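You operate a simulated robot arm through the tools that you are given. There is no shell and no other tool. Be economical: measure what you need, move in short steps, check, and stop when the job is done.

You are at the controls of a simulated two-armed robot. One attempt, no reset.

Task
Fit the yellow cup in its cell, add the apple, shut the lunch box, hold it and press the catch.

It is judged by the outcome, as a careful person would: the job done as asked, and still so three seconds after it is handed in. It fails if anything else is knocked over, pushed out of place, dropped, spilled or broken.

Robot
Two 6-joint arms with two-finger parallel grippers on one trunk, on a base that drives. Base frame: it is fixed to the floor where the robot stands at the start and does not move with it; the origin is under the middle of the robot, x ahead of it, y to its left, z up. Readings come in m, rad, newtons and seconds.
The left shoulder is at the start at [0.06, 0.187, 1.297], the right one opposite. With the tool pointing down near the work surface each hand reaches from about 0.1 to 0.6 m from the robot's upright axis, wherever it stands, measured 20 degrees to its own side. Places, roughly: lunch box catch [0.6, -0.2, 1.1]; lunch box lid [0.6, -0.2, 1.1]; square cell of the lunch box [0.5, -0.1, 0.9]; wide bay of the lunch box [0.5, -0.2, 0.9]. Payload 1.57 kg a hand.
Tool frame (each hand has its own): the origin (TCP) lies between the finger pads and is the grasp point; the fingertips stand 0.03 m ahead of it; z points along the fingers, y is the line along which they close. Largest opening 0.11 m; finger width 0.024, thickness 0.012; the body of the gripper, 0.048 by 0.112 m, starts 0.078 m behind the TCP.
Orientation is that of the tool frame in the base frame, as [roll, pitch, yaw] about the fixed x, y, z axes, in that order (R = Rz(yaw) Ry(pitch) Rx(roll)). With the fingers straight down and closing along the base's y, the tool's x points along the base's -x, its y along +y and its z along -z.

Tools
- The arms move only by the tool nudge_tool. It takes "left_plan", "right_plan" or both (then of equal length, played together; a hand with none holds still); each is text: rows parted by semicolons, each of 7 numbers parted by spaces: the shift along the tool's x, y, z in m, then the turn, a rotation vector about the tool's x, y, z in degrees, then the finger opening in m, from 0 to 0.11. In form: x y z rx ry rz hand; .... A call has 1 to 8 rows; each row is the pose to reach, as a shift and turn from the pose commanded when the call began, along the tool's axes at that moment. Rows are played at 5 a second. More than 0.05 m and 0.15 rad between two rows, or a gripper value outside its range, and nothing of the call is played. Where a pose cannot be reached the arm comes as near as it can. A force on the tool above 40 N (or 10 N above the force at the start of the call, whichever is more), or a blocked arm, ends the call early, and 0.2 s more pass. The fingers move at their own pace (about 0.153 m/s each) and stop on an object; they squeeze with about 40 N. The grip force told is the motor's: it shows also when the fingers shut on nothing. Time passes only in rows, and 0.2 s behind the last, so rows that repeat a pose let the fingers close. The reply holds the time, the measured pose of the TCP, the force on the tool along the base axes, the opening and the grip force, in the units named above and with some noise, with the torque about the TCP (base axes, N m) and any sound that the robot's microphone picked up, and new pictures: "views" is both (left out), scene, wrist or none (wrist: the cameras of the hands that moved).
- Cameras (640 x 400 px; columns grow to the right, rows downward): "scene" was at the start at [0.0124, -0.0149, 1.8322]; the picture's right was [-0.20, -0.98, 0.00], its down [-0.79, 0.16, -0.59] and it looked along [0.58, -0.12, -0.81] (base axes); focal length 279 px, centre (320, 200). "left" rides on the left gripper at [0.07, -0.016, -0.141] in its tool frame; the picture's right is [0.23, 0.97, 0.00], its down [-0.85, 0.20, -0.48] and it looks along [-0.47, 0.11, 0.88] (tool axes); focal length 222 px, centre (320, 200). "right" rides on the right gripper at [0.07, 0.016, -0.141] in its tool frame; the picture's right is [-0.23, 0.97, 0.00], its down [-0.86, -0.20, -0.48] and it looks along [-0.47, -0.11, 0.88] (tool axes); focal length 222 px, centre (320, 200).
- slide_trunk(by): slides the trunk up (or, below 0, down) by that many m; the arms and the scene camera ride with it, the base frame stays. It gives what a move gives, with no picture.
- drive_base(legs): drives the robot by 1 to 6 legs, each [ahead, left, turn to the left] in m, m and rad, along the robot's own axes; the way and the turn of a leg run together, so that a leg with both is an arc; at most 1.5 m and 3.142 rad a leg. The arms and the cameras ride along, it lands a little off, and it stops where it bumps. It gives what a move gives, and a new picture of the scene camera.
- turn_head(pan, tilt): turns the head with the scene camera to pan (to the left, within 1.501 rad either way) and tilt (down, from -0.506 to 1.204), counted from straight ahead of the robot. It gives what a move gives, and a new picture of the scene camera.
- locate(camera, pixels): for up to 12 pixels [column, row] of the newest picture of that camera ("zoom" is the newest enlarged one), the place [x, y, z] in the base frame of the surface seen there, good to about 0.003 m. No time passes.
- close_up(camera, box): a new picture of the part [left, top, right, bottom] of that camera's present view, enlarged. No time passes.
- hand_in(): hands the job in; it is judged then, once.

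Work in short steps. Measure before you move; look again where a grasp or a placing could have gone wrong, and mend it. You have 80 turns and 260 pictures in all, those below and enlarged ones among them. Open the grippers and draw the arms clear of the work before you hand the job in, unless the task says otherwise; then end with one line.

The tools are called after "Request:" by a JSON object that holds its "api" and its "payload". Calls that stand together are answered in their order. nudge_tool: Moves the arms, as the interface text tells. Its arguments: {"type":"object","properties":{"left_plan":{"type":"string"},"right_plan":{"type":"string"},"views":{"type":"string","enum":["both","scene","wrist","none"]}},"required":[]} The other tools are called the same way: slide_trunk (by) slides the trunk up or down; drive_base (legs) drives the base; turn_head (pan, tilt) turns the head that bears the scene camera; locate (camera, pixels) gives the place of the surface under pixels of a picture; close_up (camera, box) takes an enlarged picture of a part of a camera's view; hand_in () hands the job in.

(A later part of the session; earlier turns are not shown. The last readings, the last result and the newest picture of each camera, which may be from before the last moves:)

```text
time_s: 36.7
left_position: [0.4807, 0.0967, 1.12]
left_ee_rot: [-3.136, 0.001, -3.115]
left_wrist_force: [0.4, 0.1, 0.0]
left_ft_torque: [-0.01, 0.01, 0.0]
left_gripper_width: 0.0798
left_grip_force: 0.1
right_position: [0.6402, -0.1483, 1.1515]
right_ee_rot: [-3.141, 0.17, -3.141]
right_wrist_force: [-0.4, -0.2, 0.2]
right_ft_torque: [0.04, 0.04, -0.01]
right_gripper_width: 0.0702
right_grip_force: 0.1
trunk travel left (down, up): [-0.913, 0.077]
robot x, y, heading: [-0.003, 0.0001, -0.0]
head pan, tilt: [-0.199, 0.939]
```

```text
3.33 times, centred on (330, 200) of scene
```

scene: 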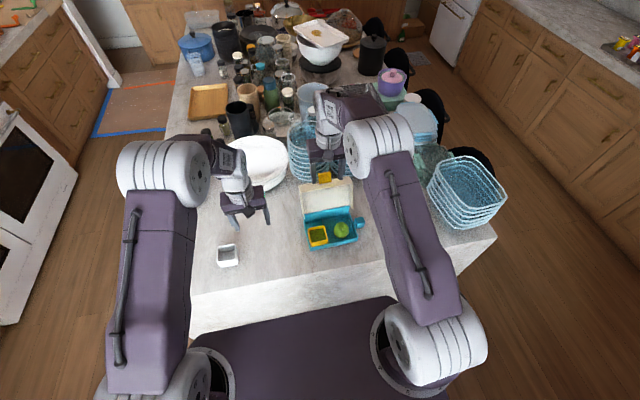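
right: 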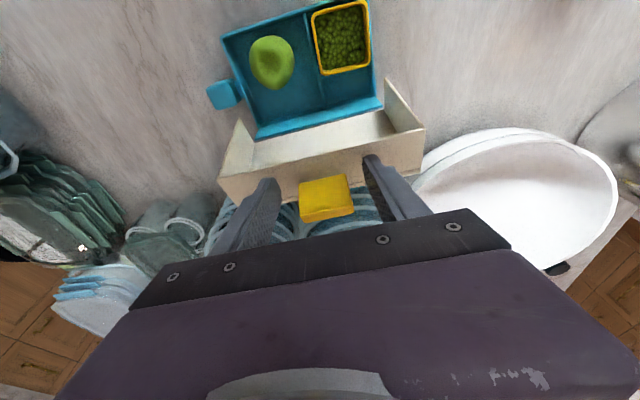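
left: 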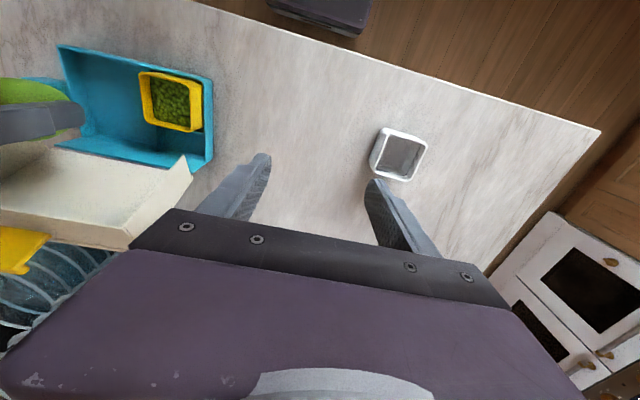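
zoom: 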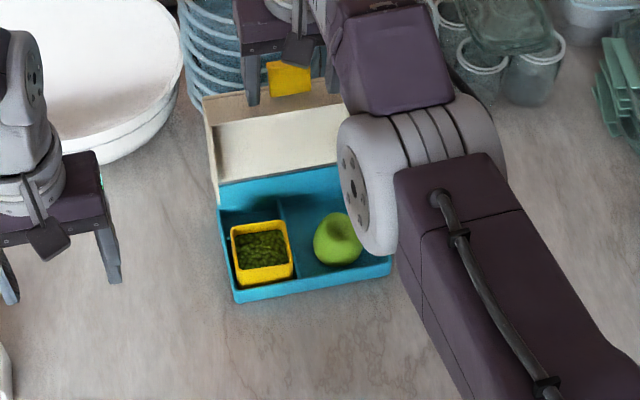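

The lid stays put when released, and no out-of-reach warning now. I pinch again and swing the lid toward me by about 13° on its arc, then check.

Request:
{"api": "nudge_tool", "payload": {"right_plan": "0 0 0 0 0 0 0.05; 0 0 0 0 0 0 0.035; 0 0 0 0 0 0 0.035; 0.009 0 -0.0008 0 -3.1 0 0.035; 0.0182 0 -0.0016 0 -6.3 0 0.035; 0.0285 0 -0.0013 0 -9.8 0 0.035; 0.0385 0 -0.0009 0 -13.3 0 0.035", "views": "wrist"}}

Request:
{"api": "close_up", "payload": {"camera": "scene", "box": [270, 140, 390, 260]}}

Request:
{"api": "locate", "payload": {"camera": "zoom", "pixels": [[238, 293], [230, 250], [275, 125], [260, 195], [270, 215], [210, 100], [290, 75]]}}

```text
time_s: 38.3
left_position: [0.4791, 0.0959, 1.1216]
left_ee_rot: [-3.138, 0.006, -3.115]
left_wrist_force: [0.0, 0.2, 0.1]
left_ft_torque: [0.0, 0.04, 0.02]
left_gripper_width: 0.0801
left_grip_force: 0.2
right_position: [0.6819, -0.1424, 1.1471]
right_ee_rot: [-3.141, 0.372, 3.141]
right_wrist_force: [-17.1, -2.3, 0.4]
right_ft_torque: [-0.06, 1.1, 0.03]
right_gripper_width: 0.0427
right_grip_force: 39.7
right hand out of reach, approached as far as the arm can: row 4, 5, 6, 7
trunk travel left (down, up): [-0.913, 0.077]
robot x, y, heading: [0.0005, 0.0004, -0.004]
head pan, tilt: [-0.199, 0.939]
```

right: 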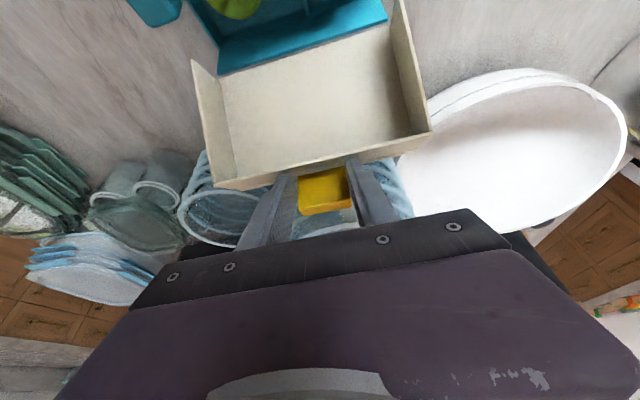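

```text
3.33 times, centred on (330, 200) of scene
```

zoom: 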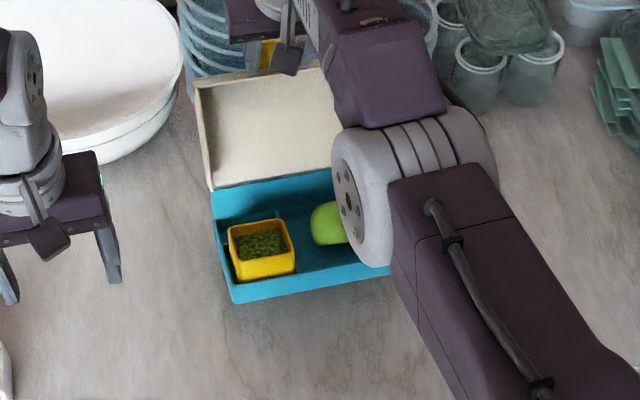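

```text
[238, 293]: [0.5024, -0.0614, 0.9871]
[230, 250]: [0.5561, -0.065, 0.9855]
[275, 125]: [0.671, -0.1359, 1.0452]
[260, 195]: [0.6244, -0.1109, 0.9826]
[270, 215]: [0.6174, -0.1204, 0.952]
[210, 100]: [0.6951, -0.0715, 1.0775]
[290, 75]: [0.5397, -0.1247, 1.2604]
```

The arm can't lean the hand back like that at this height: it swung outward again, and the box front has lifted about 4 cm. I reverse that motion gently, straightening the tool to set the box down.

Request:
{"api": "nudge_tool", "payload": {"right_plan": "0.0125 0 -0.0065 0 3.9 0 0.035; 0.025 0 -0.013 0 7.8 0 0.035; 0.0375 0 -0.0195 0 11.6 0 0.035", "views": "wrist"}}

Request:
{"api": "close_up", "payload": {"camera": "scene", "box": [270, 140, 390, 260]}}

Request:
{"api": "locate", "payload": {"camera": "zoom", "pixels": [[238, 293], [385, 264], [222, 215], [260, 250], [275, 125], [260, 195], [270, 215], [210, 100], [335, 235]]}}

```text
time_s: 39.1
left_position: [0.4788, 0.0971, 1.1215]
left_ee_rot: [-3.135, 0.001, -3.115]
left_wrist_force: [0.2, -1.0, -0.5]
left_ft_torque: [0.02, 0.04, -0.02]
left_gripper_width: 0.0801
left_grip_force: 0.0
right_position: [0.6442, -0.1387, 1.1532]
right_ee_rot: [3.141, 0.207, -3.139]
right_wrist_force: [2.4, 2.9, 12.4]
right_ft_torque: [-0.53, -0.28, 0.1]
right_gripper_width: 0.0426
right_grip_force: 39.7
right hand out of reach, approached as far as the arm can: row 1, 2
trunk travel left (down, up): [-0.913, 0.077]
robot x, y, heading: [0.0012, 0.0008, -0.001]
head pan, tilt: [-0.199, 0.939]
```

right: 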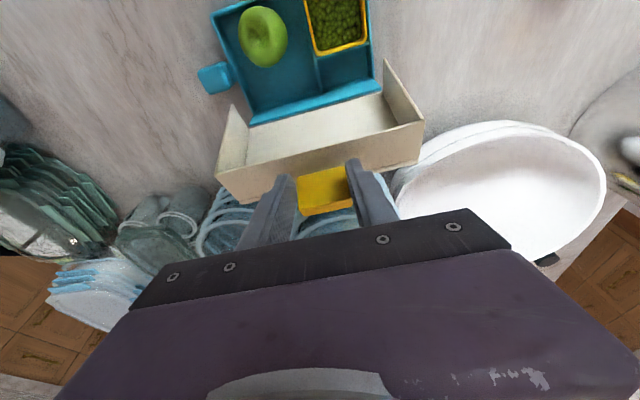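

```text
3.33 times, centred on (330, 200) of scene
```

zoom: 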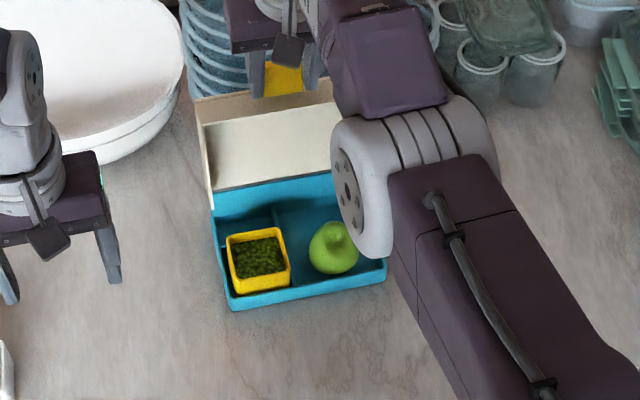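

```text
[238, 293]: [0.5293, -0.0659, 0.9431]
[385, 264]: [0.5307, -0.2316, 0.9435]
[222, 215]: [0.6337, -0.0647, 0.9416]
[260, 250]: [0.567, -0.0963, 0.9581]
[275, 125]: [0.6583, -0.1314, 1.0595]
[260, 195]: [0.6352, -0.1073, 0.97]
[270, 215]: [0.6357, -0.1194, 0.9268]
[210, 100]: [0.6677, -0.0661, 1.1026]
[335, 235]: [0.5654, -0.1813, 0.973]
```

The box is flat again with cup and apple still in place. I release the tab, then raise the trunk so the fingers clear it.

Request:
{"api": "nudge_tool", "payload": {"right_plan": "0 0 0 0 0 0 0.06; 0 0 0 0 0 0 0.075", "views": "none"}}

Request:
{"api": "locate", "payload": {"camera": "scene", "pixels": [[320, 262], [320, 270], [320, 285], [320, 300], [300, 330], [300, 380], [250, 350], [230, 270]]}}

Request:
{"api": "close_up", "payload": {"camera": "scene", "box": [270, 140, 390, 260]}}

```text
time_s: 39.7
left_position: [0.4792, 0.098, 1.1209]
left_ee_rot: [-3.138, 0.002, -3.114]
left_wrist_force: [-0.4, 0.3, -0.2]
left_ft_torque: [0.0, 0.0, -0.01]
left_gripper_width: 0.0803
left_grip_force: 0.1
right_position: [0.6425, -0.1413, 1.1509]
right_ee_rot: [3.141, 0.199, -3.14]
right_wrist_force: [-1.0, -0.8, 0.1]
right_ft_torque: [0.04, 0.0, 0.03]
right_gripper_width: 0.0751
right_grip_force: 0.0
trunk travel left (down, up): [-0.913, 0.077]
robot x, y, heading: [0.0018, -0.0033, -0.0]
head pan, tilt: [-0.199, 0.939]
```

```text
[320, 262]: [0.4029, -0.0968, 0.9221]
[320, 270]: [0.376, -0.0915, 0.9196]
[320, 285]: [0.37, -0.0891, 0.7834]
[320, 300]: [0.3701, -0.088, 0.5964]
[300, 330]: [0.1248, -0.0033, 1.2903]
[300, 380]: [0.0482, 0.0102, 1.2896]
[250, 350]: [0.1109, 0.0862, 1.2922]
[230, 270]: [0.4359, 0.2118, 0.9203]
```

```text
3.33 times, centred on (330, 200) of scene
```

zoom: 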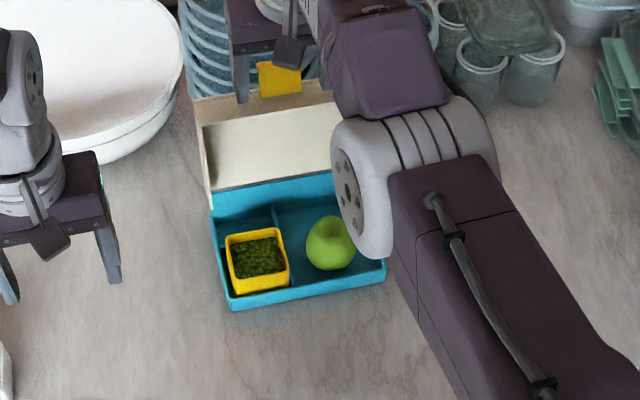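

The counter front is at x=0.37 and the torso front near 0.14, so there may be room to drive forward. First I raise the trunk 0.06 to clear the tab.

Request:
{"api": "slide_trunk", "payload": {"by": 0.06}}

```text
time_s: 40.7
left_position: [0.4818, 0.0958, 1.1798]
left_ee_rot: [-3.136, 0.001, -3.114]
left_wrist_force: [1.3, 0.0, 0.2]
left_ft_torque: [-0.01, 0.0, 0.02]
left_gripper_width: 0.08
left_grip_force: 0.1
right_position: [0.6452, -0.1412, 1.2106]
right_ee_rot: [-3.141, 0.199, 3.141]
right_wrist_force: [-0.3, 0.8, -0.3]
right_ft_torque: [-0.01, 0.0, -0.01]
right_gripper_width: 0.075
right_grip_force: 0.0
trunk travel left (down, up): [-0.973, 0.017]
robot x, y, heading: [0.0042, 0.0002, -0.004]
head pan, tilt: [-0.199, 0.939]
```

I straighten the tool while drawing it back, then go out to the right.

Request:
{"api": "nudge_tool", "payload": {"right_plan": "0.02 0 -0.004 0 2 0 0.075; 0.045 0 -0.009 0 5 0 0.075; 0.0833 0 -0.0168 0 11.4 0 0.075; 0.12 -0.02 -0.024 0 11.4 0 0.075; 0.14 -0.06 -0.024 0 11.4 0 0.075; 0.15 -0.105 -0.024 0 11.4 0 0.075; 0.15 -0.15 -0.024 0 11.4 0 0.075; 0.15 -0.19 -0.024 0 11.4 0 0.075", "views": "both"}}

Request:
{"api": "close_up", "payload": {"camera": "scene", "box": [270, 140, 420, 260]}}

```text
time_s: 42.5
left_position: [0.4804, 0.0953, 1.18]
left_ee_rot: [-3.138, 0.002, -3.115]
left_wrist_force: [0.4, 0.3, 0.3]
left_ft_torque: [0.03, -0.03, 0.02]
left_gripper_width: 0.08
left_grip_force: 0.0
right_position: [0.591, -0.273, 1.2287]
right_ee_rot: [3.139, -0.006, -3.141]
right_wrist_force: [0.3, 0.5, 0.5]
right_ft_torque: [0.05, -0.05, 0.0]
right_gripper_width: 0.075
right_grip_force: 0.1
right hand out of reach, approached as far as the arm can: row 1, 2, 3, 4, 5, 6, 7, 8
trunk travel left (down, up): [-0.973, 0.017]
robot x, y, heading: [0.0003, -0.0033, 0.003]
head pan, tilt: [-0.199, 0.939]
```

scene: 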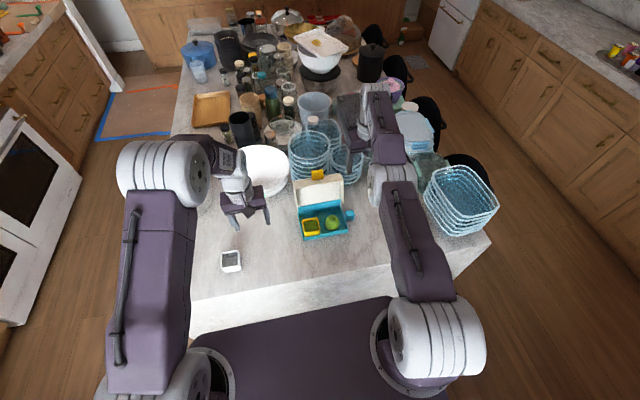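
right: 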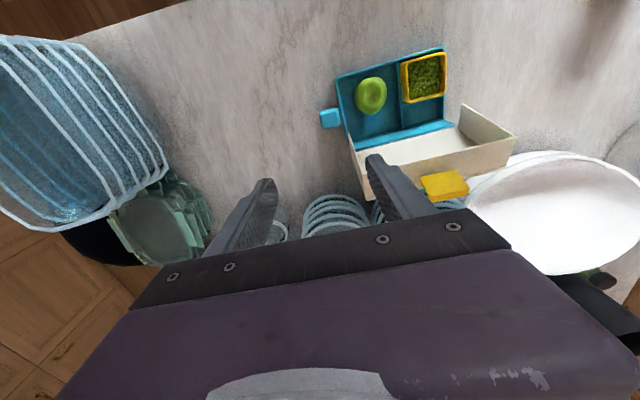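

```text
3.33 times, centred on (345, 200) of scene
```

zoom: 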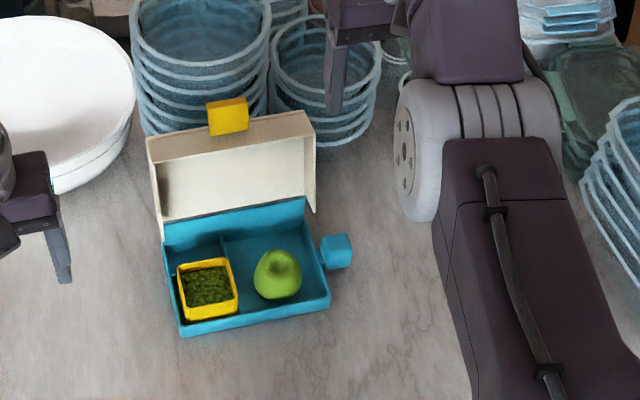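

The right hand lagged behind the target, now at (0.591, -0.273, 1.229), tool vertical. The box looks fine. I continue drawing it back in small steps.

Request:
{"api": "nudge_tool", "payload": {"right_plan": "0.02 -0.01 0 0 0 0 0.075; 0.04 -0.02 0 0 0 0 0.075; 0.06 -0.03 0 0 0 0 0.075; 0.08 -0.04 0 0 0 0 0.075; 0.1 -0.06 0 0 0 0 0.075; 0.1 -0.08 0 0 0 0 0.075", "views": "none"}}

```text
time_s: 43.9
left_position: [0.4802, 0.0966, 1.1807]
left_ee_rot: [-3.137, 0.002, -3.116]
left_wrist_force: [-0.3, -0.2, -0.2]
left_ft_torque: [-0.01, 0.0, 0.01]
left_gripper_width: 0.0799
left_grip_force: 0.0
right_position: [0.5775, -0.3311, 1.2411]
right_ee_rot: [3.142, 0.0, -3.141]
right_wrist_force: [-0.1, 0.1, -0.4]
right_ft_torque: [-0.01, -0.01, 0.0]
right_gripper_width: 0.0753
right_grip_force: 0.0
right hand out of reach, approached as far as the arm can: row 1, 2, 3, 4, 5, 6
trunk travel left (down, up): [-0.973, 0.017]
robot x, y, heading: [-0.0007, 0.0009, 0.003]
head pan, tilt: [-0.199, 0.939]
```

It is stuck on a boundary at this height. Below it at (0.58, -0.33) the counter is clear, so I try going down, where reach should be easier.

Request:
{"api": "nudge_tool", "payload": {"right_plan": "0 0 0.03 0 0 0 0.075; 0 0 0.06 0 0 0 0.075; 0 0 0.09 0 0 0 0.075; 0.02 0 0.11 0 0 0 0.075; 0.04 0 0.12 0 0 0 0.075", "views": "scene"}}

```text
time_s: 45.1
left_position: [0.4809, 0.0967, 1.1796]
left_ee_rot: [-3.135, -0.001, -3.116]
left_wrist_force: [0.5, 0.6, -0.9]
left_ft_torque: [-0.05, 0.0, -0.01]
left_gripper_width: 0.0802
left_grip_force: 0.2
right_position: [0.5713, -0.3404, 1.1228]
right_ee_rot: [3.14, -0.002, -3.141]
right_wrist_force: [-0.2, 0.2, -0.7]
right_ft_torque: [0.01, 0.01, -0.03]
right_gripper_width: 0.075
right_grip_force: 0.2
right hand out of reach, approached as far as the arm can: row 2, 4, 5
trunk travel left (down, up): [-0.973, 0.017]
robot x, y, heading: [0.0003, 0.0024, -0.0]
head pan, tilt: [-0.199, 0.939]
```

scene: 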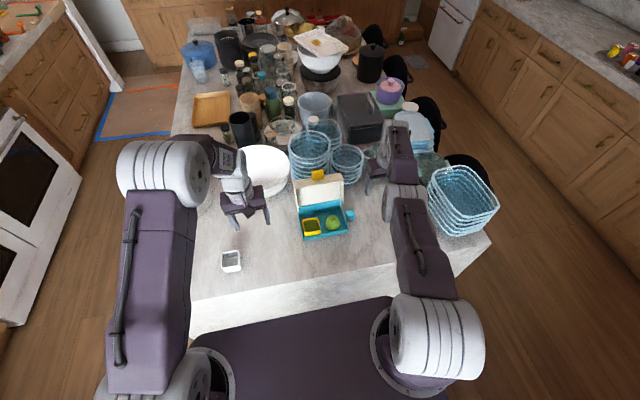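

The right elbow looks straightened out. I look closer to understand the arm's configuration.

Request:
{"api": "close_up", "payload": {"camera": "scene", "box": [330, 110, 500, 390]}}

Request:
{"api": "locate", "payload": {"camera": "scene", "pixels": [[435, 345], [425, 270], [415, 220], [400, 205], [390, 200], [400, 165], [395, 130], [375, 165], [110, 350], [150, 230], [165, 170], [230, 165]]}}

```text
1.43 times, centred on (415, 250) of scene
```

zoom: 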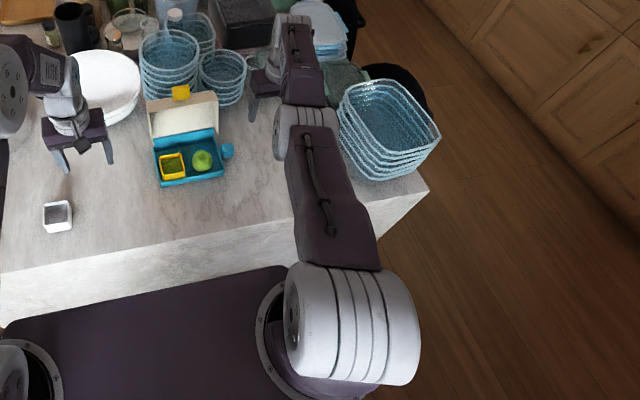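

```text
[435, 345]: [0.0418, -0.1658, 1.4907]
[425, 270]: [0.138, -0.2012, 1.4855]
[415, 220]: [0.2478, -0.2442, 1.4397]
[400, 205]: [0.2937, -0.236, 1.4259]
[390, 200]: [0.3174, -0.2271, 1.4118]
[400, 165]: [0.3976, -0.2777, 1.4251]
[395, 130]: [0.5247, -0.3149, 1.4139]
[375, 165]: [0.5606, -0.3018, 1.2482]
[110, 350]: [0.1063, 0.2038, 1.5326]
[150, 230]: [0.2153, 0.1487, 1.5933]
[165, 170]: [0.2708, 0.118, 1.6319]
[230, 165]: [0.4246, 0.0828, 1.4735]
```

The right arm is fully stretched (elbow straight), so it sits in a singular pose. I command a larger inward pull to fold the elbow.

Request:
{"api": "nudge_tool", "payload": {"right_plan": "0.045 0 -0.02 0 0 0 0.075; 0.09 0 -0.02 0 0 0 0.075; 0.13 0 0 0 0 0 0.075; 0.13 0 0 0 0 0 0.075; 0.13 0 0 0 0 0 0.075; 0.13 0 0 0 0 0 0.075", "views": "scene"}}

```text
time_s: 46.5
left_position: [0.4809, 0.0961, 1.181]
left_ee_rot: [-3.137, 0.0, -3.117]
left_wrist_force: [-0.8, 0.2, -0.1]
left_ft_torque: [0.01, -0.01, 0.01]
left_gripper_width: 0.0799
left_grip_force: 0.1
right_position: [0.5589, -0.3678, 1.1168]
right_ee_rot: [-3.141, -0.002, -3.141]
right_wrist_force: [0.4, 0.7, -0.6]
right_ft_torque: [-0.03, -0.02, 0.02]
right_gripper_width: 0.075
right_grip_force: 0.0
right hand out of reach, approached as far as the arm can: row 1, 2, 3, 4, 5, 6
trunk travel left (down, up): [-0.973, 0.017]
robot x, y, heading: [0.0004, -0.0032, 0.004]
head pan, tilt: [-0.199, 0.939]
```

scene: 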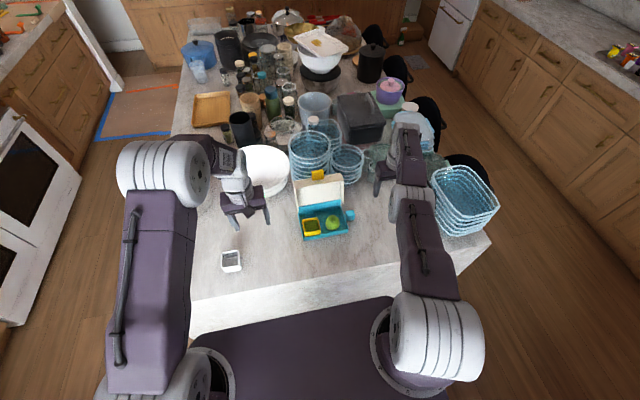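

It slides along the reach circle. At a straight arm, downward moves bend the elbow, so I alternate down and inward.

Request:
{"api": "nudge_tool", "payload": {"right_plan": "0 0 0.03 0 0 0 0.075; 0 0 0.06 0 0 0 0.075; 0 0 0.085 0 0 0 0.075; 0.02 0 0.085 0 0 0 0.075; 0.05 0 0.085 0 0 0 0.075; 0.08 0 0.085 0 0 0 0.075; 0.08 0 0.085 0 0 0 0.075", "views": "wrist"}}

```text
time_s: 48.1
left_position: [0.4806, 0.0968, 1.1795]
left_ee_rot: [-3.137, -0.001, -3.116]
left_wrist_force: [-0.1, 0.3, -0.2]
left_ft_torque: [0.02, -0.05, -0.02]
left_gripper_width: 0.0799
left_grip_force: 0.1
right_position: [0.5224, -0.3854, 1.0099]
right_ee_rot: [-3.141, 0.0, 3.141]
right_wrist_force: [-0.9, 0.6, -0.2]
right_ft_torque: [-0.01, -0.03, 0.0]
right_gripper_width: 0.075
right_grip_force: 0.0
right hand out of reach, approached as far as the arm can: row 1, 2, 3, 5, 6, 7
trunk travel left (down, up): [-0.973, 0.017]
robot x, y, heading: [0.0005, -0.0016, -0.001]
head pan, tilt: [-0.199, 0.939]
```

right: 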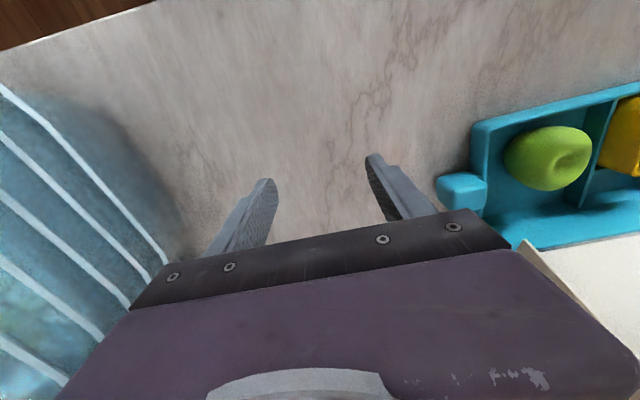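

Row 4 (a small inward step) was reachable, so the elbow is starting to fold. I use small inward steps, moving slightly toward +y to stay off the tub stack.

Request:
{"api": "nudge_tool", "payload": {"right_plan": "0.006 0.002 0 0 0 0 0.075; 0.012 0.004 0 0 0 0 0.075; 0.018 0.006 0 0 0 0 0.075; 0.024 0.008 0 0 0 0 0.075; 0.03 0.01 0 0 0 0 0.075; 0.036 0.012 0 0 0 0 0.075; 0.042 0.014 0 0 0 0 0.075; 0.05 0.016 0 0 0 0 0.075", "views": "scene"}}

```text
time_s: 49.9
left_position: [0.4795, 0.096, 1.1813]
left_ee_rot: [-3.136, 0.002, -3.115]
left_wrist_force: [-1.1, 0.7, 0.6]
left_ft_torque: [0.0, 0.04, 0.02]
left_gripper_width: 0.0799
left_grip_force: 0.0
right_position: [0.4749, -0.3698, 1.0097]
right_ee_rot: [3.139, 0.002, -3.141]
right_wrist_force: [0.0, -0.1, 0.8]
right_ft_torque: [0.0, -0.01, 0.0]
right_gripper_width: 0.0748
right_grip_force: 0.1
right hand out of reach, approached as far as the arm can: row 1, 2, 3, 4, 5, 6
trunk travel left (down, up): [-0.973, 0.017]
robot x, y, heading: [-0.0043, 0.0019, 0.001]
head pan, tilt: [-0.199, 0.939]
```

scene: 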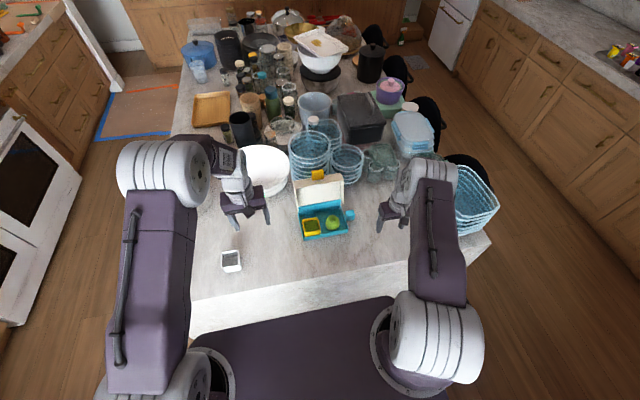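

The elbow is folded up again. To get comfortable reach I draw both hands in by 8 cm, then drive the base forward 0.10 m.

Request:
{"api": "nudge_tool", "payload": {"left_plan": "0.04 0 0 0 0 0 0.06; 0.08 0 0 0 0 0 0.04; 0.08 0 0 0 0 0 0.02", "right_plan": "0.03 0 -0.03 0 0 0 0.075; 0.06 0 -0.06 0 0 0 0.075; 0.08 0 -0.08 0 0 0 0.075", "views": "none"}}

Request:
{"api": "drive_base", "payload": {"legs": [[0.1, 0, 0]]}}

```text
time_s: 50.7
left_position: [0.4002, 0.0957, 1.18]
left_ee_rot: [-3.138, 0.0, -3.114]
left_wrist_force: [0.5, 0.4, 0.5]
left_ft_torque: [0.0, -0.04, -0.04]
left_gripper_width: 0.0197
left_grip_force: 0.2
right_position: [0.3948, -0.3685, 1.0922]
right_ee_rot: [3.141, -0.001, -3.141]
right_wrist_force: [0.1, 0.0, 1.4]
right_ft_torque: [0.04, -0.01, 0.01]
right_gripper_width: 0.0752
right_grip_force: 0.1
trunk travel left (down, up): [-0.973, 0.017]
robot x, y, heading: [-0.0003, -0.0003, -0.0]
head pan, tilt: [-0.199, 0.939]
```

```text
time_s: 51.9
left_position: [0.4934, 0.0946, 1.1842]
left_ee_rot: [-3.137, 0.006, -3.117]
left_wrist_force: [-0.1, -0.7, -0.3]
left_ft_torque: [0.04, -0.04, 0.06]
left_gripper_width: 0.0201
left_grip_force: 0.1
right_position: [0.4882, -0.3702, 1.0928]
right_ee_rot: [3.141, 0.008, 3.141]
right_wrist_force: [-0.7, -0.5, 0.0]
right_ft_torque: [-0.02, -0.02, 0.01]
right_gripper_width: 0.075
right_grip_force: 0.0
trunk travel left (down, up): [-0.973, 0.017]
robot x, y, heading: [0.0985, -0.0003, -0.003]
head pan, tilt: [-0.199, 0.939]
```

scene: 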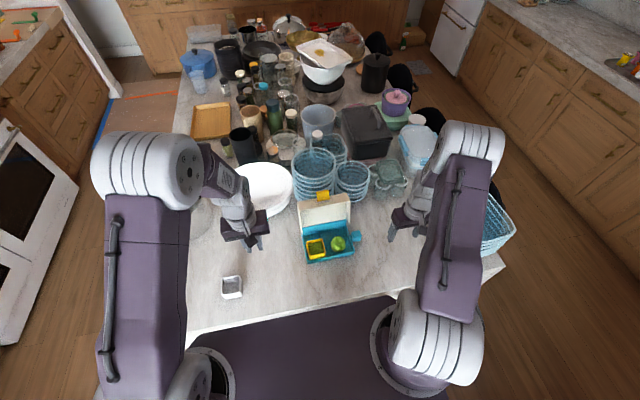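

The base moved 0.0985 m with no bump. I re-measure the box, knob, lid and tab.

Request:
{"api": "close_up", "payload": {"camera": "scene", "box": [270, 180, 390, 270]}}

Request:
{"api": "locate", "payload": {"camera": "scene", "pixels": [[305, 261], [354, 252], [301, 238], [324, 196], [348, 194], [300, 210], [349, 204], [322, 193], [357, 237], [350, 220], [325, 225], [304, 234]]}}

```text
4.44 times, centred on (330, 225) of scene
```

zoom: 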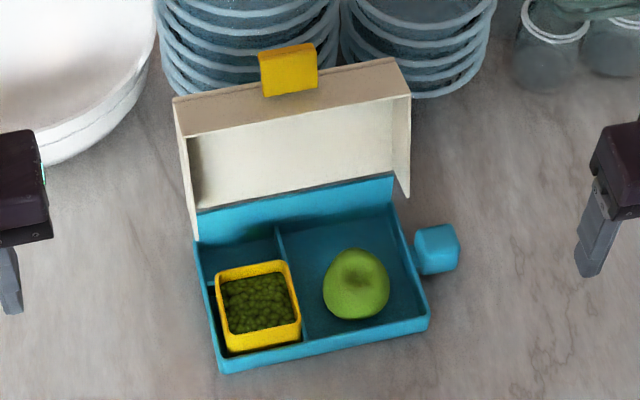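

```text
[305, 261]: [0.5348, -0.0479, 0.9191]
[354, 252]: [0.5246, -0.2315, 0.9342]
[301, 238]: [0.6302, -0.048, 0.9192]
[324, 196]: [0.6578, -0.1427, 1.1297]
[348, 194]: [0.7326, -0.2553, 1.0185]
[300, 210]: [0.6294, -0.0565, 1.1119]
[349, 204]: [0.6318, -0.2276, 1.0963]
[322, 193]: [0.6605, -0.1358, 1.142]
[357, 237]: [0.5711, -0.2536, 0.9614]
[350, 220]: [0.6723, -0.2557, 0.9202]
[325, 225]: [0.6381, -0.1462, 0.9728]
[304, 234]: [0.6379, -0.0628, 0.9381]
```

Request:
{"api": "locate", "payload": {"camera": "zoom", "pixels": [[265, 55], [312, 48], [290, 72], [268, 92], [316, 84], [220, 365], [425, 322], [420, 232], [455, 228], [456, 262], [425, 270], [437, 240]]}}

Request:
{"api": "locate", "payload": {"camera": "zoom", "pixels": [[178, 100], [398, 60], [185, 132], [408, 98], [194, 235], [407, 190], [295, 150], [300, 190], [300, 205], [358, 255], [255, 268], [280, 105]]}}

```text
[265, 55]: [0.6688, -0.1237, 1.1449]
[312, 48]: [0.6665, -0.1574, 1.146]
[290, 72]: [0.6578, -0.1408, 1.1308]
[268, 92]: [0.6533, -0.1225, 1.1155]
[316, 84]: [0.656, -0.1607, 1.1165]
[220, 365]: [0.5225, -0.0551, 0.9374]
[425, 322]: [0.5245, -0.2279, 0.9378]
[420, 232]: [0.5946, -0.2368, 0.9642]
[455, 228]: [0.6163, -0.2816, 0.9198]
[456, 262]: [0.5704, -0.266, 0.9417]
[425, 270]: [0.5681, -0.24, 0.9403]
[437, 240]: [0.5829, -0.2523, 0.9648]
```

```text
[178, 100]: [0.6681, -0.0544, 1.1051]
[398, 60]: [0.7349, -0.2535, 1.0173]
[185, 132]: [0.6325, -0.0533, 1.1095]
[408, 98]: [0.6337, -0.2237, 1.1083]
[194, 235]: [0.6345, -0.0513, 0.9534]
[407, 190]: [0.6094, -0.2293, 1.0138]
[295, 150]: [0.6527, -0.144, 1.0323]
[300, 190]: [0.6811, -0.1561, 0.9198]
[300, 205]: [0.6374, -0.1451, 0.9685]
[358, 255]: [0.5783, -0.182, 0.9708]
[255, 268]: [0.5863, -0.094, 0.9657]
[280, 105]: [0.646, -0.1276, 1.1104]
```

Hinge now at about (0.641, 0.985), tab at x≈0.66, y -0.123…-0.161, top 1.146; contents are fine. From here the tab is well within reach, so I bring the right hand above it again with the tool vertical.

Request:
{"api": "nudge_tool", "payload": {"right_plan": "0 0 -0.045 0 0 0 0.075; -0.01 0.02 -0.085 0 0 0 0.075; -0.04 0.055 -0.112 0 0 0 0.075; -0.07 0.09 -0.117 0 0 0 0.075; -0.1 0.128 -0.117 0 0 0 0.075; -0.13 0.165 -0.117 0 0 0 0.075; -0.155 0.2 -0.117 0 0 0 0.075; -0.174 0.2285 -0.117 0 0 0 0.075", "views": "wrist"}}

Request:
{"api": "locate", "payload": {"camera": "right", "pixels": [[320, 195], [320, 210], [300, 205], [340, 200]]}}

```text
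refused: row 3 steps farther than a row can; nothing moved
```

```text
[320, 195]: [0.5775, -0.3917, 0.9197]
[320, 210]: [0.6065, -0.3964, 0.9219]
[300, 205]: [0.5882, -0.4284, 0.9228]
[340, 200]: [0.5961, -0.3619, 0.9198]
```

One row was too long; I even out the steps.

Request:
{"api": "nudge_tool", "payload": {"right_plan": "0 0 -0.045 0 0 0 0.075; -0.012 0.016 -0.085 0 0 0 0.075; -0.036 0.047 -0.112 0 0 0 0.075; -0.064 0.083 -0.117 0 0 0 0.075; -0.092 0.12 -0.117 0 0 0 0.075; -0.12 0.157 -0.117 0 0 0 0.075; -0.147 0.193 -0.117 0 0 0 0.075; -0.174 0.2285 -0.117 0 0 0 0.075", "views": "wrist"}}

Request:
{"api": "close_up", "payload": {"camera": "right", "box": [220, 100, 460, 250]}}

```text
time_s: 53.7
left_position: [0.5015, 0.0955, 1.1813]
left_ee_rot: [-3.135, -0.002, -3.118]
left_wrist_force: [-0.2, -0.2, -0.4]
left_ft_torque: [-0.01, 0.0, 0.01]
left_gripper_width: 0.02
left_grip_force: 0.1
right_position: [0.6703, -0.1404, 1.2068]
right_ee_rot: [-3.14, 0.0, 3.138]
right_wrist_force: [-0.3, 0.3, 0.2]
right_ft_torque: [-0.01, 0.01, 0.0]
right_gripper_width: 0.0751
right_grip_force: 0.1
trunk travel left (down, up): [-0.973, 0.017]
robot x, y, heading: [0.0991, -0.0026, -0.001]
head pan, tilt: [-0.199, 0.939]
```

right: 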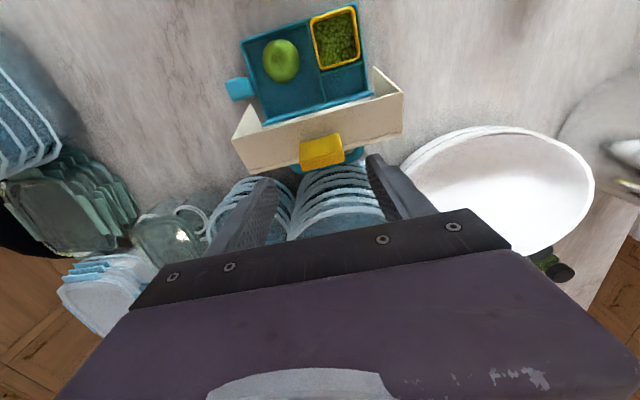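

```text
2.67 times, centred on (340, 175) of right
```

zoom: 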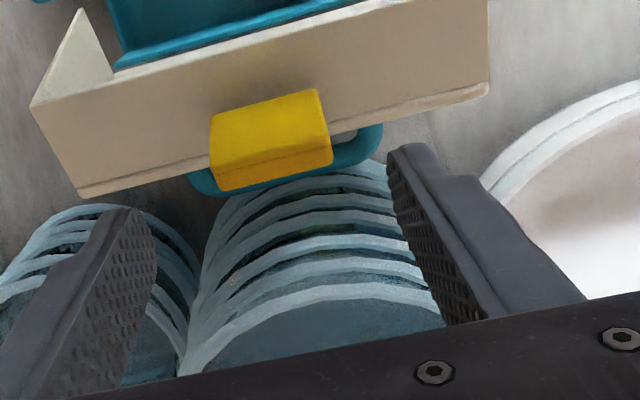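

There's also a blue loop behind the lid. I measure it and the tab before descending.

Request:
{"api": "locate", "payload": {"camera": "zoom", "pixels": [[235, 190], [370, 145], [300, 178], [320, 95], [325, 160], [220, 185], [215, 120], [270, 170], [270, 110], [450, 98], [90, 190]]}}

```text
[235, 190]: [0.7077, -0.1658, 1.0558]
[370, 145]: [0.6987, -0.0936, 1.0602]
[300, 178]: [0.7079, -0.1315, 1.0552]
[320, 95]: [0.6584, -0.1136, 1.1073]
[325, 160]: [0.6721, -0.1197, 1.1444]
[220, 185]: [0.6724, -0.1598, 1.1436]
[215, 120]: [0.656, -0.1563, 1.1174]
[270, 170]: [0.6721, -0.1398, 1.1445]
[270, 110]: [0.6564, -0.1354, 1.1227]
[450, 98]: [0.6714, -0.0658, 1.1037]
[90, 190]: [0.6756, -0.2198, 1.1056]
```

The loop is a handle on the lid's outer face (x 0.70, z 1.056). The tab centre is y -0.1395. I descend and pinch it.

Request:
{"api": "nudge_tool", "payload": {"right_plan": "0.006 0.001 0.02 0 0 0 0.075; 0.006 0.001 0.045 0 0 0 0.075; 0.006 0.001 0.062 0 0 0 0.075; 0.006 0.001 0.062 0 0 0 0.055; 0.006 0.001 0.062 0 0 0 0.036; 0.006 0.001 0.062 0 0 0 0.036", "views": "wrist"}}

```text
time_s: 55.1
left_position: [0.5013, 0.0942, 1.1818]
left_ee_rot: [-3.136, 0.0, -3.116]
left_wrist_force: [0.0, 1.0, -0.1]
left_ft_torque: [0.0, 0.0, -0.02]
left_gripper_width: 0.0198
left_grip_force: 0.0
right_position: [0.6621, -0.1409, 1.1462]
right_ee_rot: [-3.14, 0.0, 3.141]
right_wrist_force: [0.8, -0.4, -0.6]
right_ft_torque: [-0.2, 0.02, 0.17]
right_gripper_width: 0.0435
right_grip_force: 39.7
trunk travel left (down, up): [-0.973, 0.017]
robot x, y, heading: [0.1024, -0.0006, 0.001]
head pan, tilt: [-0.199, 0.939]
```

right: 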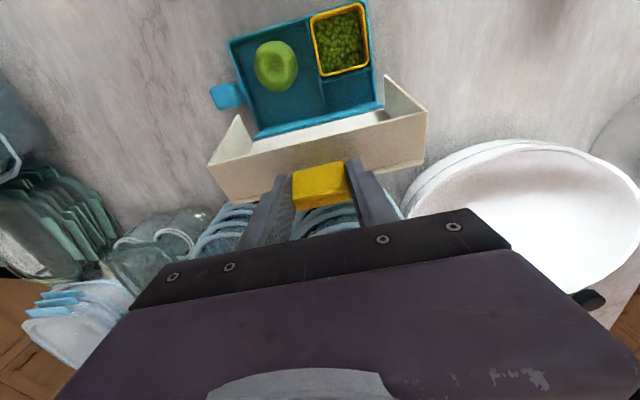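

Pinched within reach. I swing 10° on the arc in small steps and check for any out-of-reach warning.

Request:
{"api": "nudge_tool", "payload": {"right_plan": "0.0072 0 -0.0008 0 -2.5 0 0.036; 0.0145 0 -0.0013 0 -5 0 0.036; 0.0286 0 -0.0014 0 -10 0 0.036; 0.0286 0 -0.0014 0 -10 0 0.036", "views": "wrist"}}

Request:
{"api": "close_up", "payload": {"camera": "scene", "box": [270, 160, 390, 270]}}

```text
time_s: 56.1
left_position: [0.5007, 0.0943, 1.1819]
left_ee_rot: [-3.135, 0.0, -3.118]
left_wrist_force: [-0.1, -0.6, -0.2]
left_ft_torque: [-0.02, 0.04, 0.01]
left_gripper_width: 0.0201
left_grip_force: 0.1
right_position: [0.6329, -0.1415, 1.1475]
right_ee_rot: [3.141, 0.175, 3.139]
right_wrist_force: [-1.0, -2.0, -0.1]
right_ft_torque: [0.01, 0.03, 0.16]
right_gripper_width: 0.0434
right_grip_force: 40.1
trunk travel left (down, up): [-0.973, 0.017]
robot x, y, heading: [0.1023, 0.0007, -0.003]
head pan, tilt: [-0.199, 0.939]
```

right: 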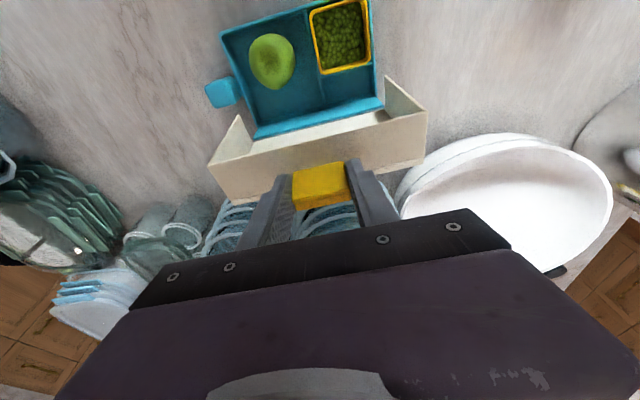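

```text
3.64 times, centred on (330, 215) of scene
```

zoom: 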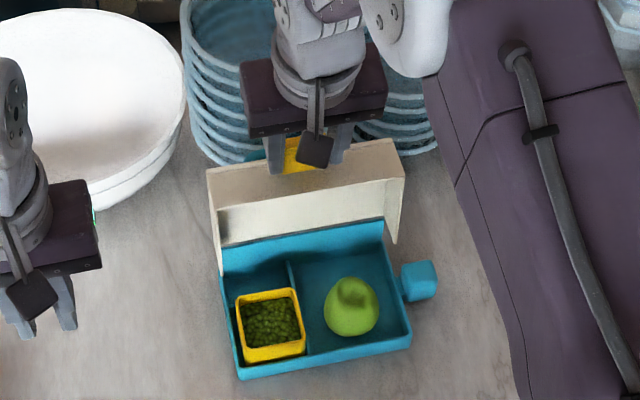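

The lid swings and the box stays put. I continue 21° more on the arc.

Request:
{"api": "nudge_tool", "payload": {"right_plan": "0.0196 0 -0.0012 0 -7 0 0.036; 0.0392 0 -0.0002 0 -14 0 0.036; 0.0587 0 0.0031 0 -21 0 0.036; 0.0587 0 0.0031 0 -21 0 0.036", "views": "none"}}

Request:
{"api": "close_up", "payload": {"camera": "scene", "box": [270, 160, 390, 270]}}

```text
time_s: 57.1
left_position: [0.4998, 0.0944, 1.1827]
left_ee_rot: [-3.134, 0.002, -3.117]
left_wrist_force: [0.7, -1.3, 0.3]
left_ft_torque: [0.02, -0.01, -0.01]
left_gripper_width: 0.0198
left_grip_force: 0.0
right_position: [0.6099, -0.1521, 1.1458]
right_ee_rot: [-3.088, 0.34, 3.136]
right_wrist_force: [-0.4, 4.9, 5.1]
right_ft_torque: [2.04, -0.03, 0.14]
right_gripper_width: 0.0439
right_grip_force: 40.3
right hand out of reach, approached as far as the arm can: row 2, 3, 4
trunk travel left (down, up): [-0.973, 0.017]
robot x, y, heading: [0.0994, 0.0005, 0.0]
head pan, tilt: [-0.199, 0.939]
```

```text
3.64 times, centred on (330, 215) of scene
```

zoom: 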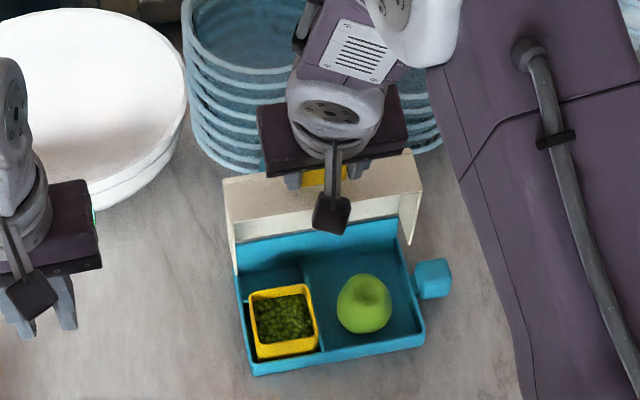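

The hand can't lean more than about 20° here and has started to twist (torque 2 N m). The lid is already past vertical, so I open the fingers. Nothing is in its swing path.

Request:
{"api": "nudge_tool", "payload": {"right_plan": "0 0 0 0 0 0 0.05; 0 0 0 0 0 0 0.075; 0 0 0 0 0 0 0.075", "views": "none"}}

Request:
{"api": "close_up", "payload": {"camera": "scene", "box": [270, 160, 390, 270]}}

Request:
{"api": "close_up", "payload": {"camera": "left", "box": [0, 20, 320, 260]}}

```text
time_s: 57.9
left_position: [0.4995, 0.093, 1.1814]
left_ee_rot: [-3.136, 0.001, -3.117]
left_wrist_force: [-0.4, 0.3, -0.9]
left_ft_torque: [0.0, -0.01, 0.03]
left_gripper_width: 0.02
left_grip_force: 0.0
right_position: [0.6109, -0.1535, 1.144]
right_ee_rot: [-3.085, 0.339, 3.137]
right_wrist_force: [0.4, -0.3, 0.2]
right_ft_torque: [0.0, -0.02, -0.03]
right_gripper_width: 0.0749
right_grip_force: 0.0
trunk travel left (down, up): [-0.973, 0.017]
robot x, y, heading: [0.0972, -0.0007, -0.001]
head pan, tilt: [-0.199, 0.939]
```

```text
3.64 times, centred on (330, 215) of scene
```

zoom: 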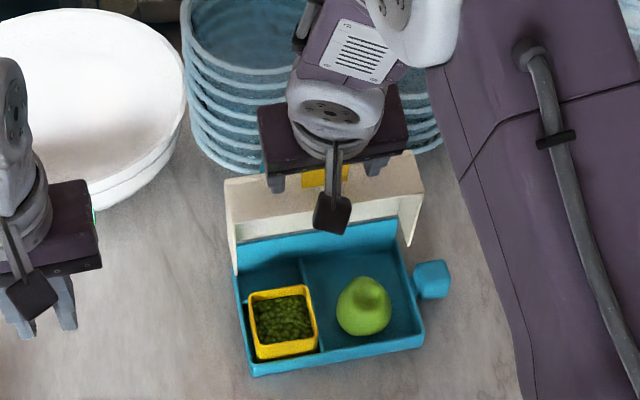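

```text
1.67 times, centred on (160, 140) of left
```

zoom: 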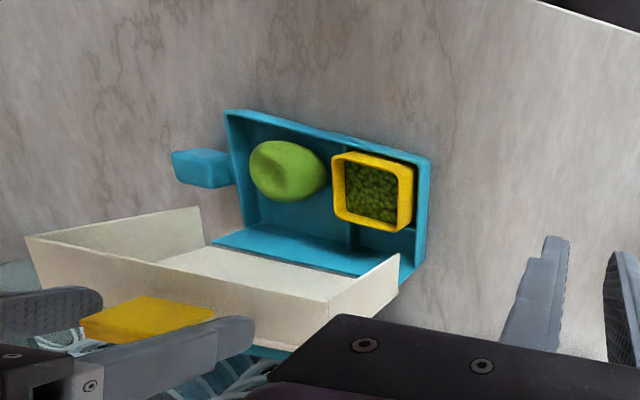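

The lid stays where it is, so the hinge has friction and I can push it in stages. I withdraw the hand along its fingers, straighten it and rise above the tab.

Request:
{"api": "nudge_tool", "payload": {"right_plan": "0 0 -0.03 0 0 0 0.075; -0.01 0 -0.045 1 6 0 0.075; -0.025 0 -0.0575 2 13 0 0.075; -0.035 0 -0.0575 3.2 19.4 0 0.075; -0.035 0 -0.0575 3.2 19.4 0 0.03; -0.035 0 -0.0575 3.2 19.4 0 0", "views": "wrist"}}

Request:
{"api": "close_up", "payload": {"camera": "scene", "box": [270, 160, 390, 270]}}

```text
time_s: 59.3
left_position: [0.4994, 0.0947, 1.182]
left_ee_rot: [-3.136, 0.001, -3.117]
left_wrist_force: [-0.1, -0.1, 0.4]
left_ft_torque: [-0.02, 0.0, 0.02]
left_gripper_width: 0.02
left_grip_force: 0.1
right_position: [0.6256, -0.1516, 1.2119]
right_ee_rot: [-3.034, 0.002, 3.11]
right_wrist_force: [0.4, -0.3, -0.7]
right_ft_torque: [0.0, -0.01, -0.02]
right_gripper_width: 0.0
right_grip_force: 21.1
trunk travel left (down, up): [-0.973, 0.017]
robot x, y, heading: [0.1001, 0.003, -0.001]
head pan, tilt: [-0.199, 0.939]
```

right: 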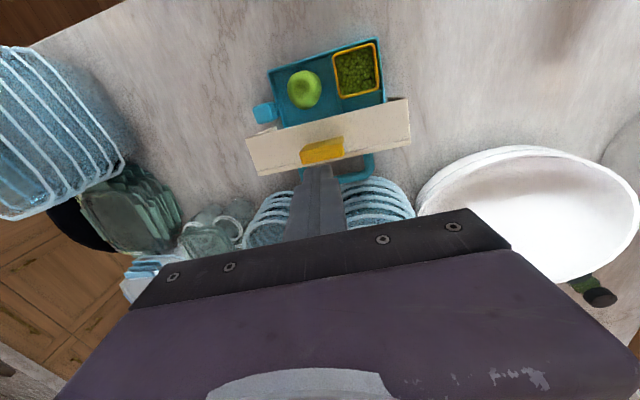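

```text
3.64 times, centred on (330, 215) of scene
```

zoom: 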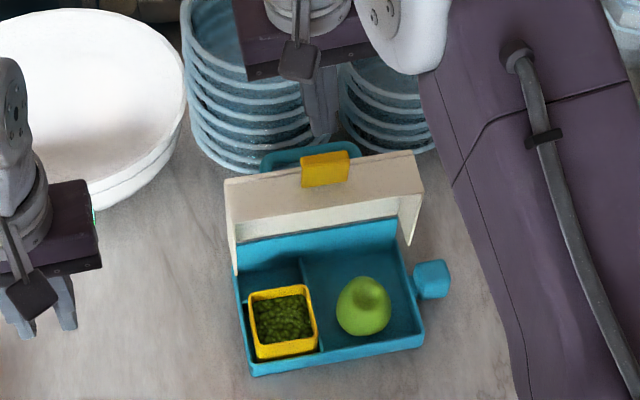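

The lid is now slightly forward of vertical. I measure lid, tab, handle and box.

Request:
{"api": "locate", "payload": {"camera": "zoom", "pixels": [[305, 160], [347, 155], [325, 172], [305, 185], [228, 180], [415, 152], [235, 210], [420, 185], [270, 155], [354, 146], [250, 370], [420, 338]]}}

Request:
{"api": "locate", "payload": {"camera": "zoom", "pixels": [[310, 147], [320, 245], [320, 230], [320, 205], [432, 275], [240, 270], [360, 285], [320, 120]]}}

```text
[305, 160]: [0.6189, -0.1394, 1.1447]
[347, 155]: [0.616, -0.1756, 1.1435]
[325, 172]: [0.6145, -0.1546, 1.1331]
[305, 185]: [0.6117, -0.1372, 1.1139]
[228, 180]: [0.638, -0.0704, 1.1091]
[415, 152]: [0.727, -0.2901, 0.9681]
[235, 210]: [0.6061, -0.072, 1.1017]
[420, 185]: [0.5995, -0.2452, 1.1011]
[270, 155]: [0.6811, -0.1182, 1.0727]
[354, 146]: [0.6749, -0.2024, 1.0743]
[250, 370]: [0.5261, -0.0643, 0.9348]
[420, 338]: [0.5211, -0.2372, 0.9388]
```

```text
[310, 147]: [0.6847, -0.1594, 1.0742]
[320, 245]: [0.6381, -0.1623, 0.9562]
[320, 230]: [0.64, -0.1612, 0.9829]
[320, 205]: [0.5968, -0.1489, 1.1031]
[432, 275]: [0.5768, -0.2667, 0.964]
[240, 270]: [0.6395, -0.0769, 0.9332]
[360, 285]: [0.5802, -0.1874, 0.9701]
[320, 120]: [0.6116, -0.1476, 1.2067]
```

The lid is just past vertical with its hinge at x 0.641. I correct the hand's roll, then move the closed fingers to behind the lid at x≈0.668, above the handle.

Request:
{"api": "nudge_tool", "payload": {"right_plan": "-0.02 0 0 -3.1 0 0 0; -0.043 0 0 -6.2 0 0 0; -0.043 0 0 -6.2 0 0 0", "views": "none"}}

```text
time_s: 60.1
left_position: [0.4999, 0.0943, 1.1815]
left_ee_rot: [-3.137, 0.0, -3.117]
left_wrist_force: [-0.6, -0.6, -0.9]
left_ft_torque: [0.02, 0.0, -0.01]
left_gripper_width: 0.0201
left_grip_force: 0.1
right_position: [0.6696, -0.1541, 1.2114]
right_ee_rot: [3.139, 0.003, 3.11]
right_wrist_force: [0.1, -0.6, -0.1]
right_ft_torque: [-0.01, 0.01, -0.03]
right_gripper_width: 0.0
right_grip_force: 20.9
trunk travel left (down, up): [-0.973, 0.017]
robot x, y, heading: [0.1015, 0.0004, -0.001]
head pan, tilt: [-0.199, 0.939]
```

Vertical and in place. I lower behind the lid and push it toward me about 30°.

Request:
{"api": "nudge_tool", "payload": {"right_plan": "0 0 0.04 0 0 0 0; 0 0 0.08 0 0 0 0; 0.015 0 0.08 0 0 0 0; 0.03 0 0.081 0 0 0 0; 0.0466 0 0.085 0 0 0 0; 0.06 0 0.09 0 0 0 0; 0.074 0 0.097 0 0 0 0", "views": "wrist"}}

Request:
{"api": "close_up", "payload": {"camera": "scene", "box": [270, 160, 390, 270]}}

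```text
time_s: 61.7
left_position: [0.4997, 0.0943, 1.1811]
left_ee_rot: [-3.136, 0.002, -3.118]
left_wrist_force: [1.1, -0.5, -0.1]
left_ft_torque: [-0.01, 0.03, 0.0]
left_gripper_width: 0.0199
left_grip_force: 0.1
right_position: [0.5957, -0.1512, 1.1137]
right_ee_rot: [3.141, 0.003, 3.109]
right_wrist_force: [-1.3, -0.3, -0.1]
right_ft_torque: [0.01, -0.02, 0.0]
right_gripper_width: 0.0
right_grip_force: 21.9
trunk travel left (down, up): [-0.973, 0.017]
robot x, y, heading: [0.1006, -0.0005, -0.001]
head pan, tilt: [-0.199, 0.939]
```

right: 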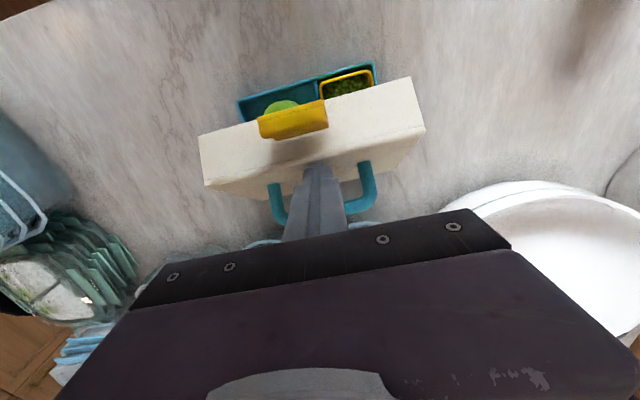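

```text
3.64 times, centred on (330, 215) of scene
```

zoom: 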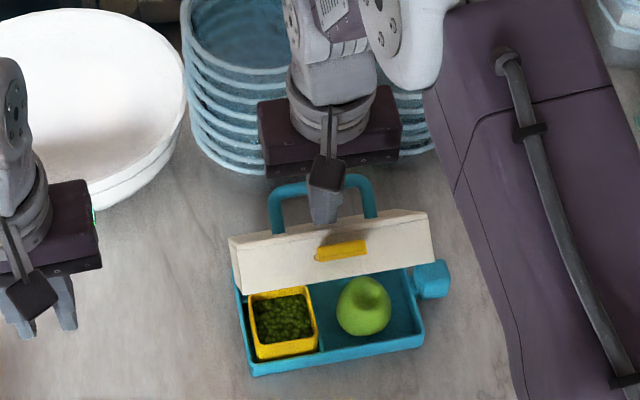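

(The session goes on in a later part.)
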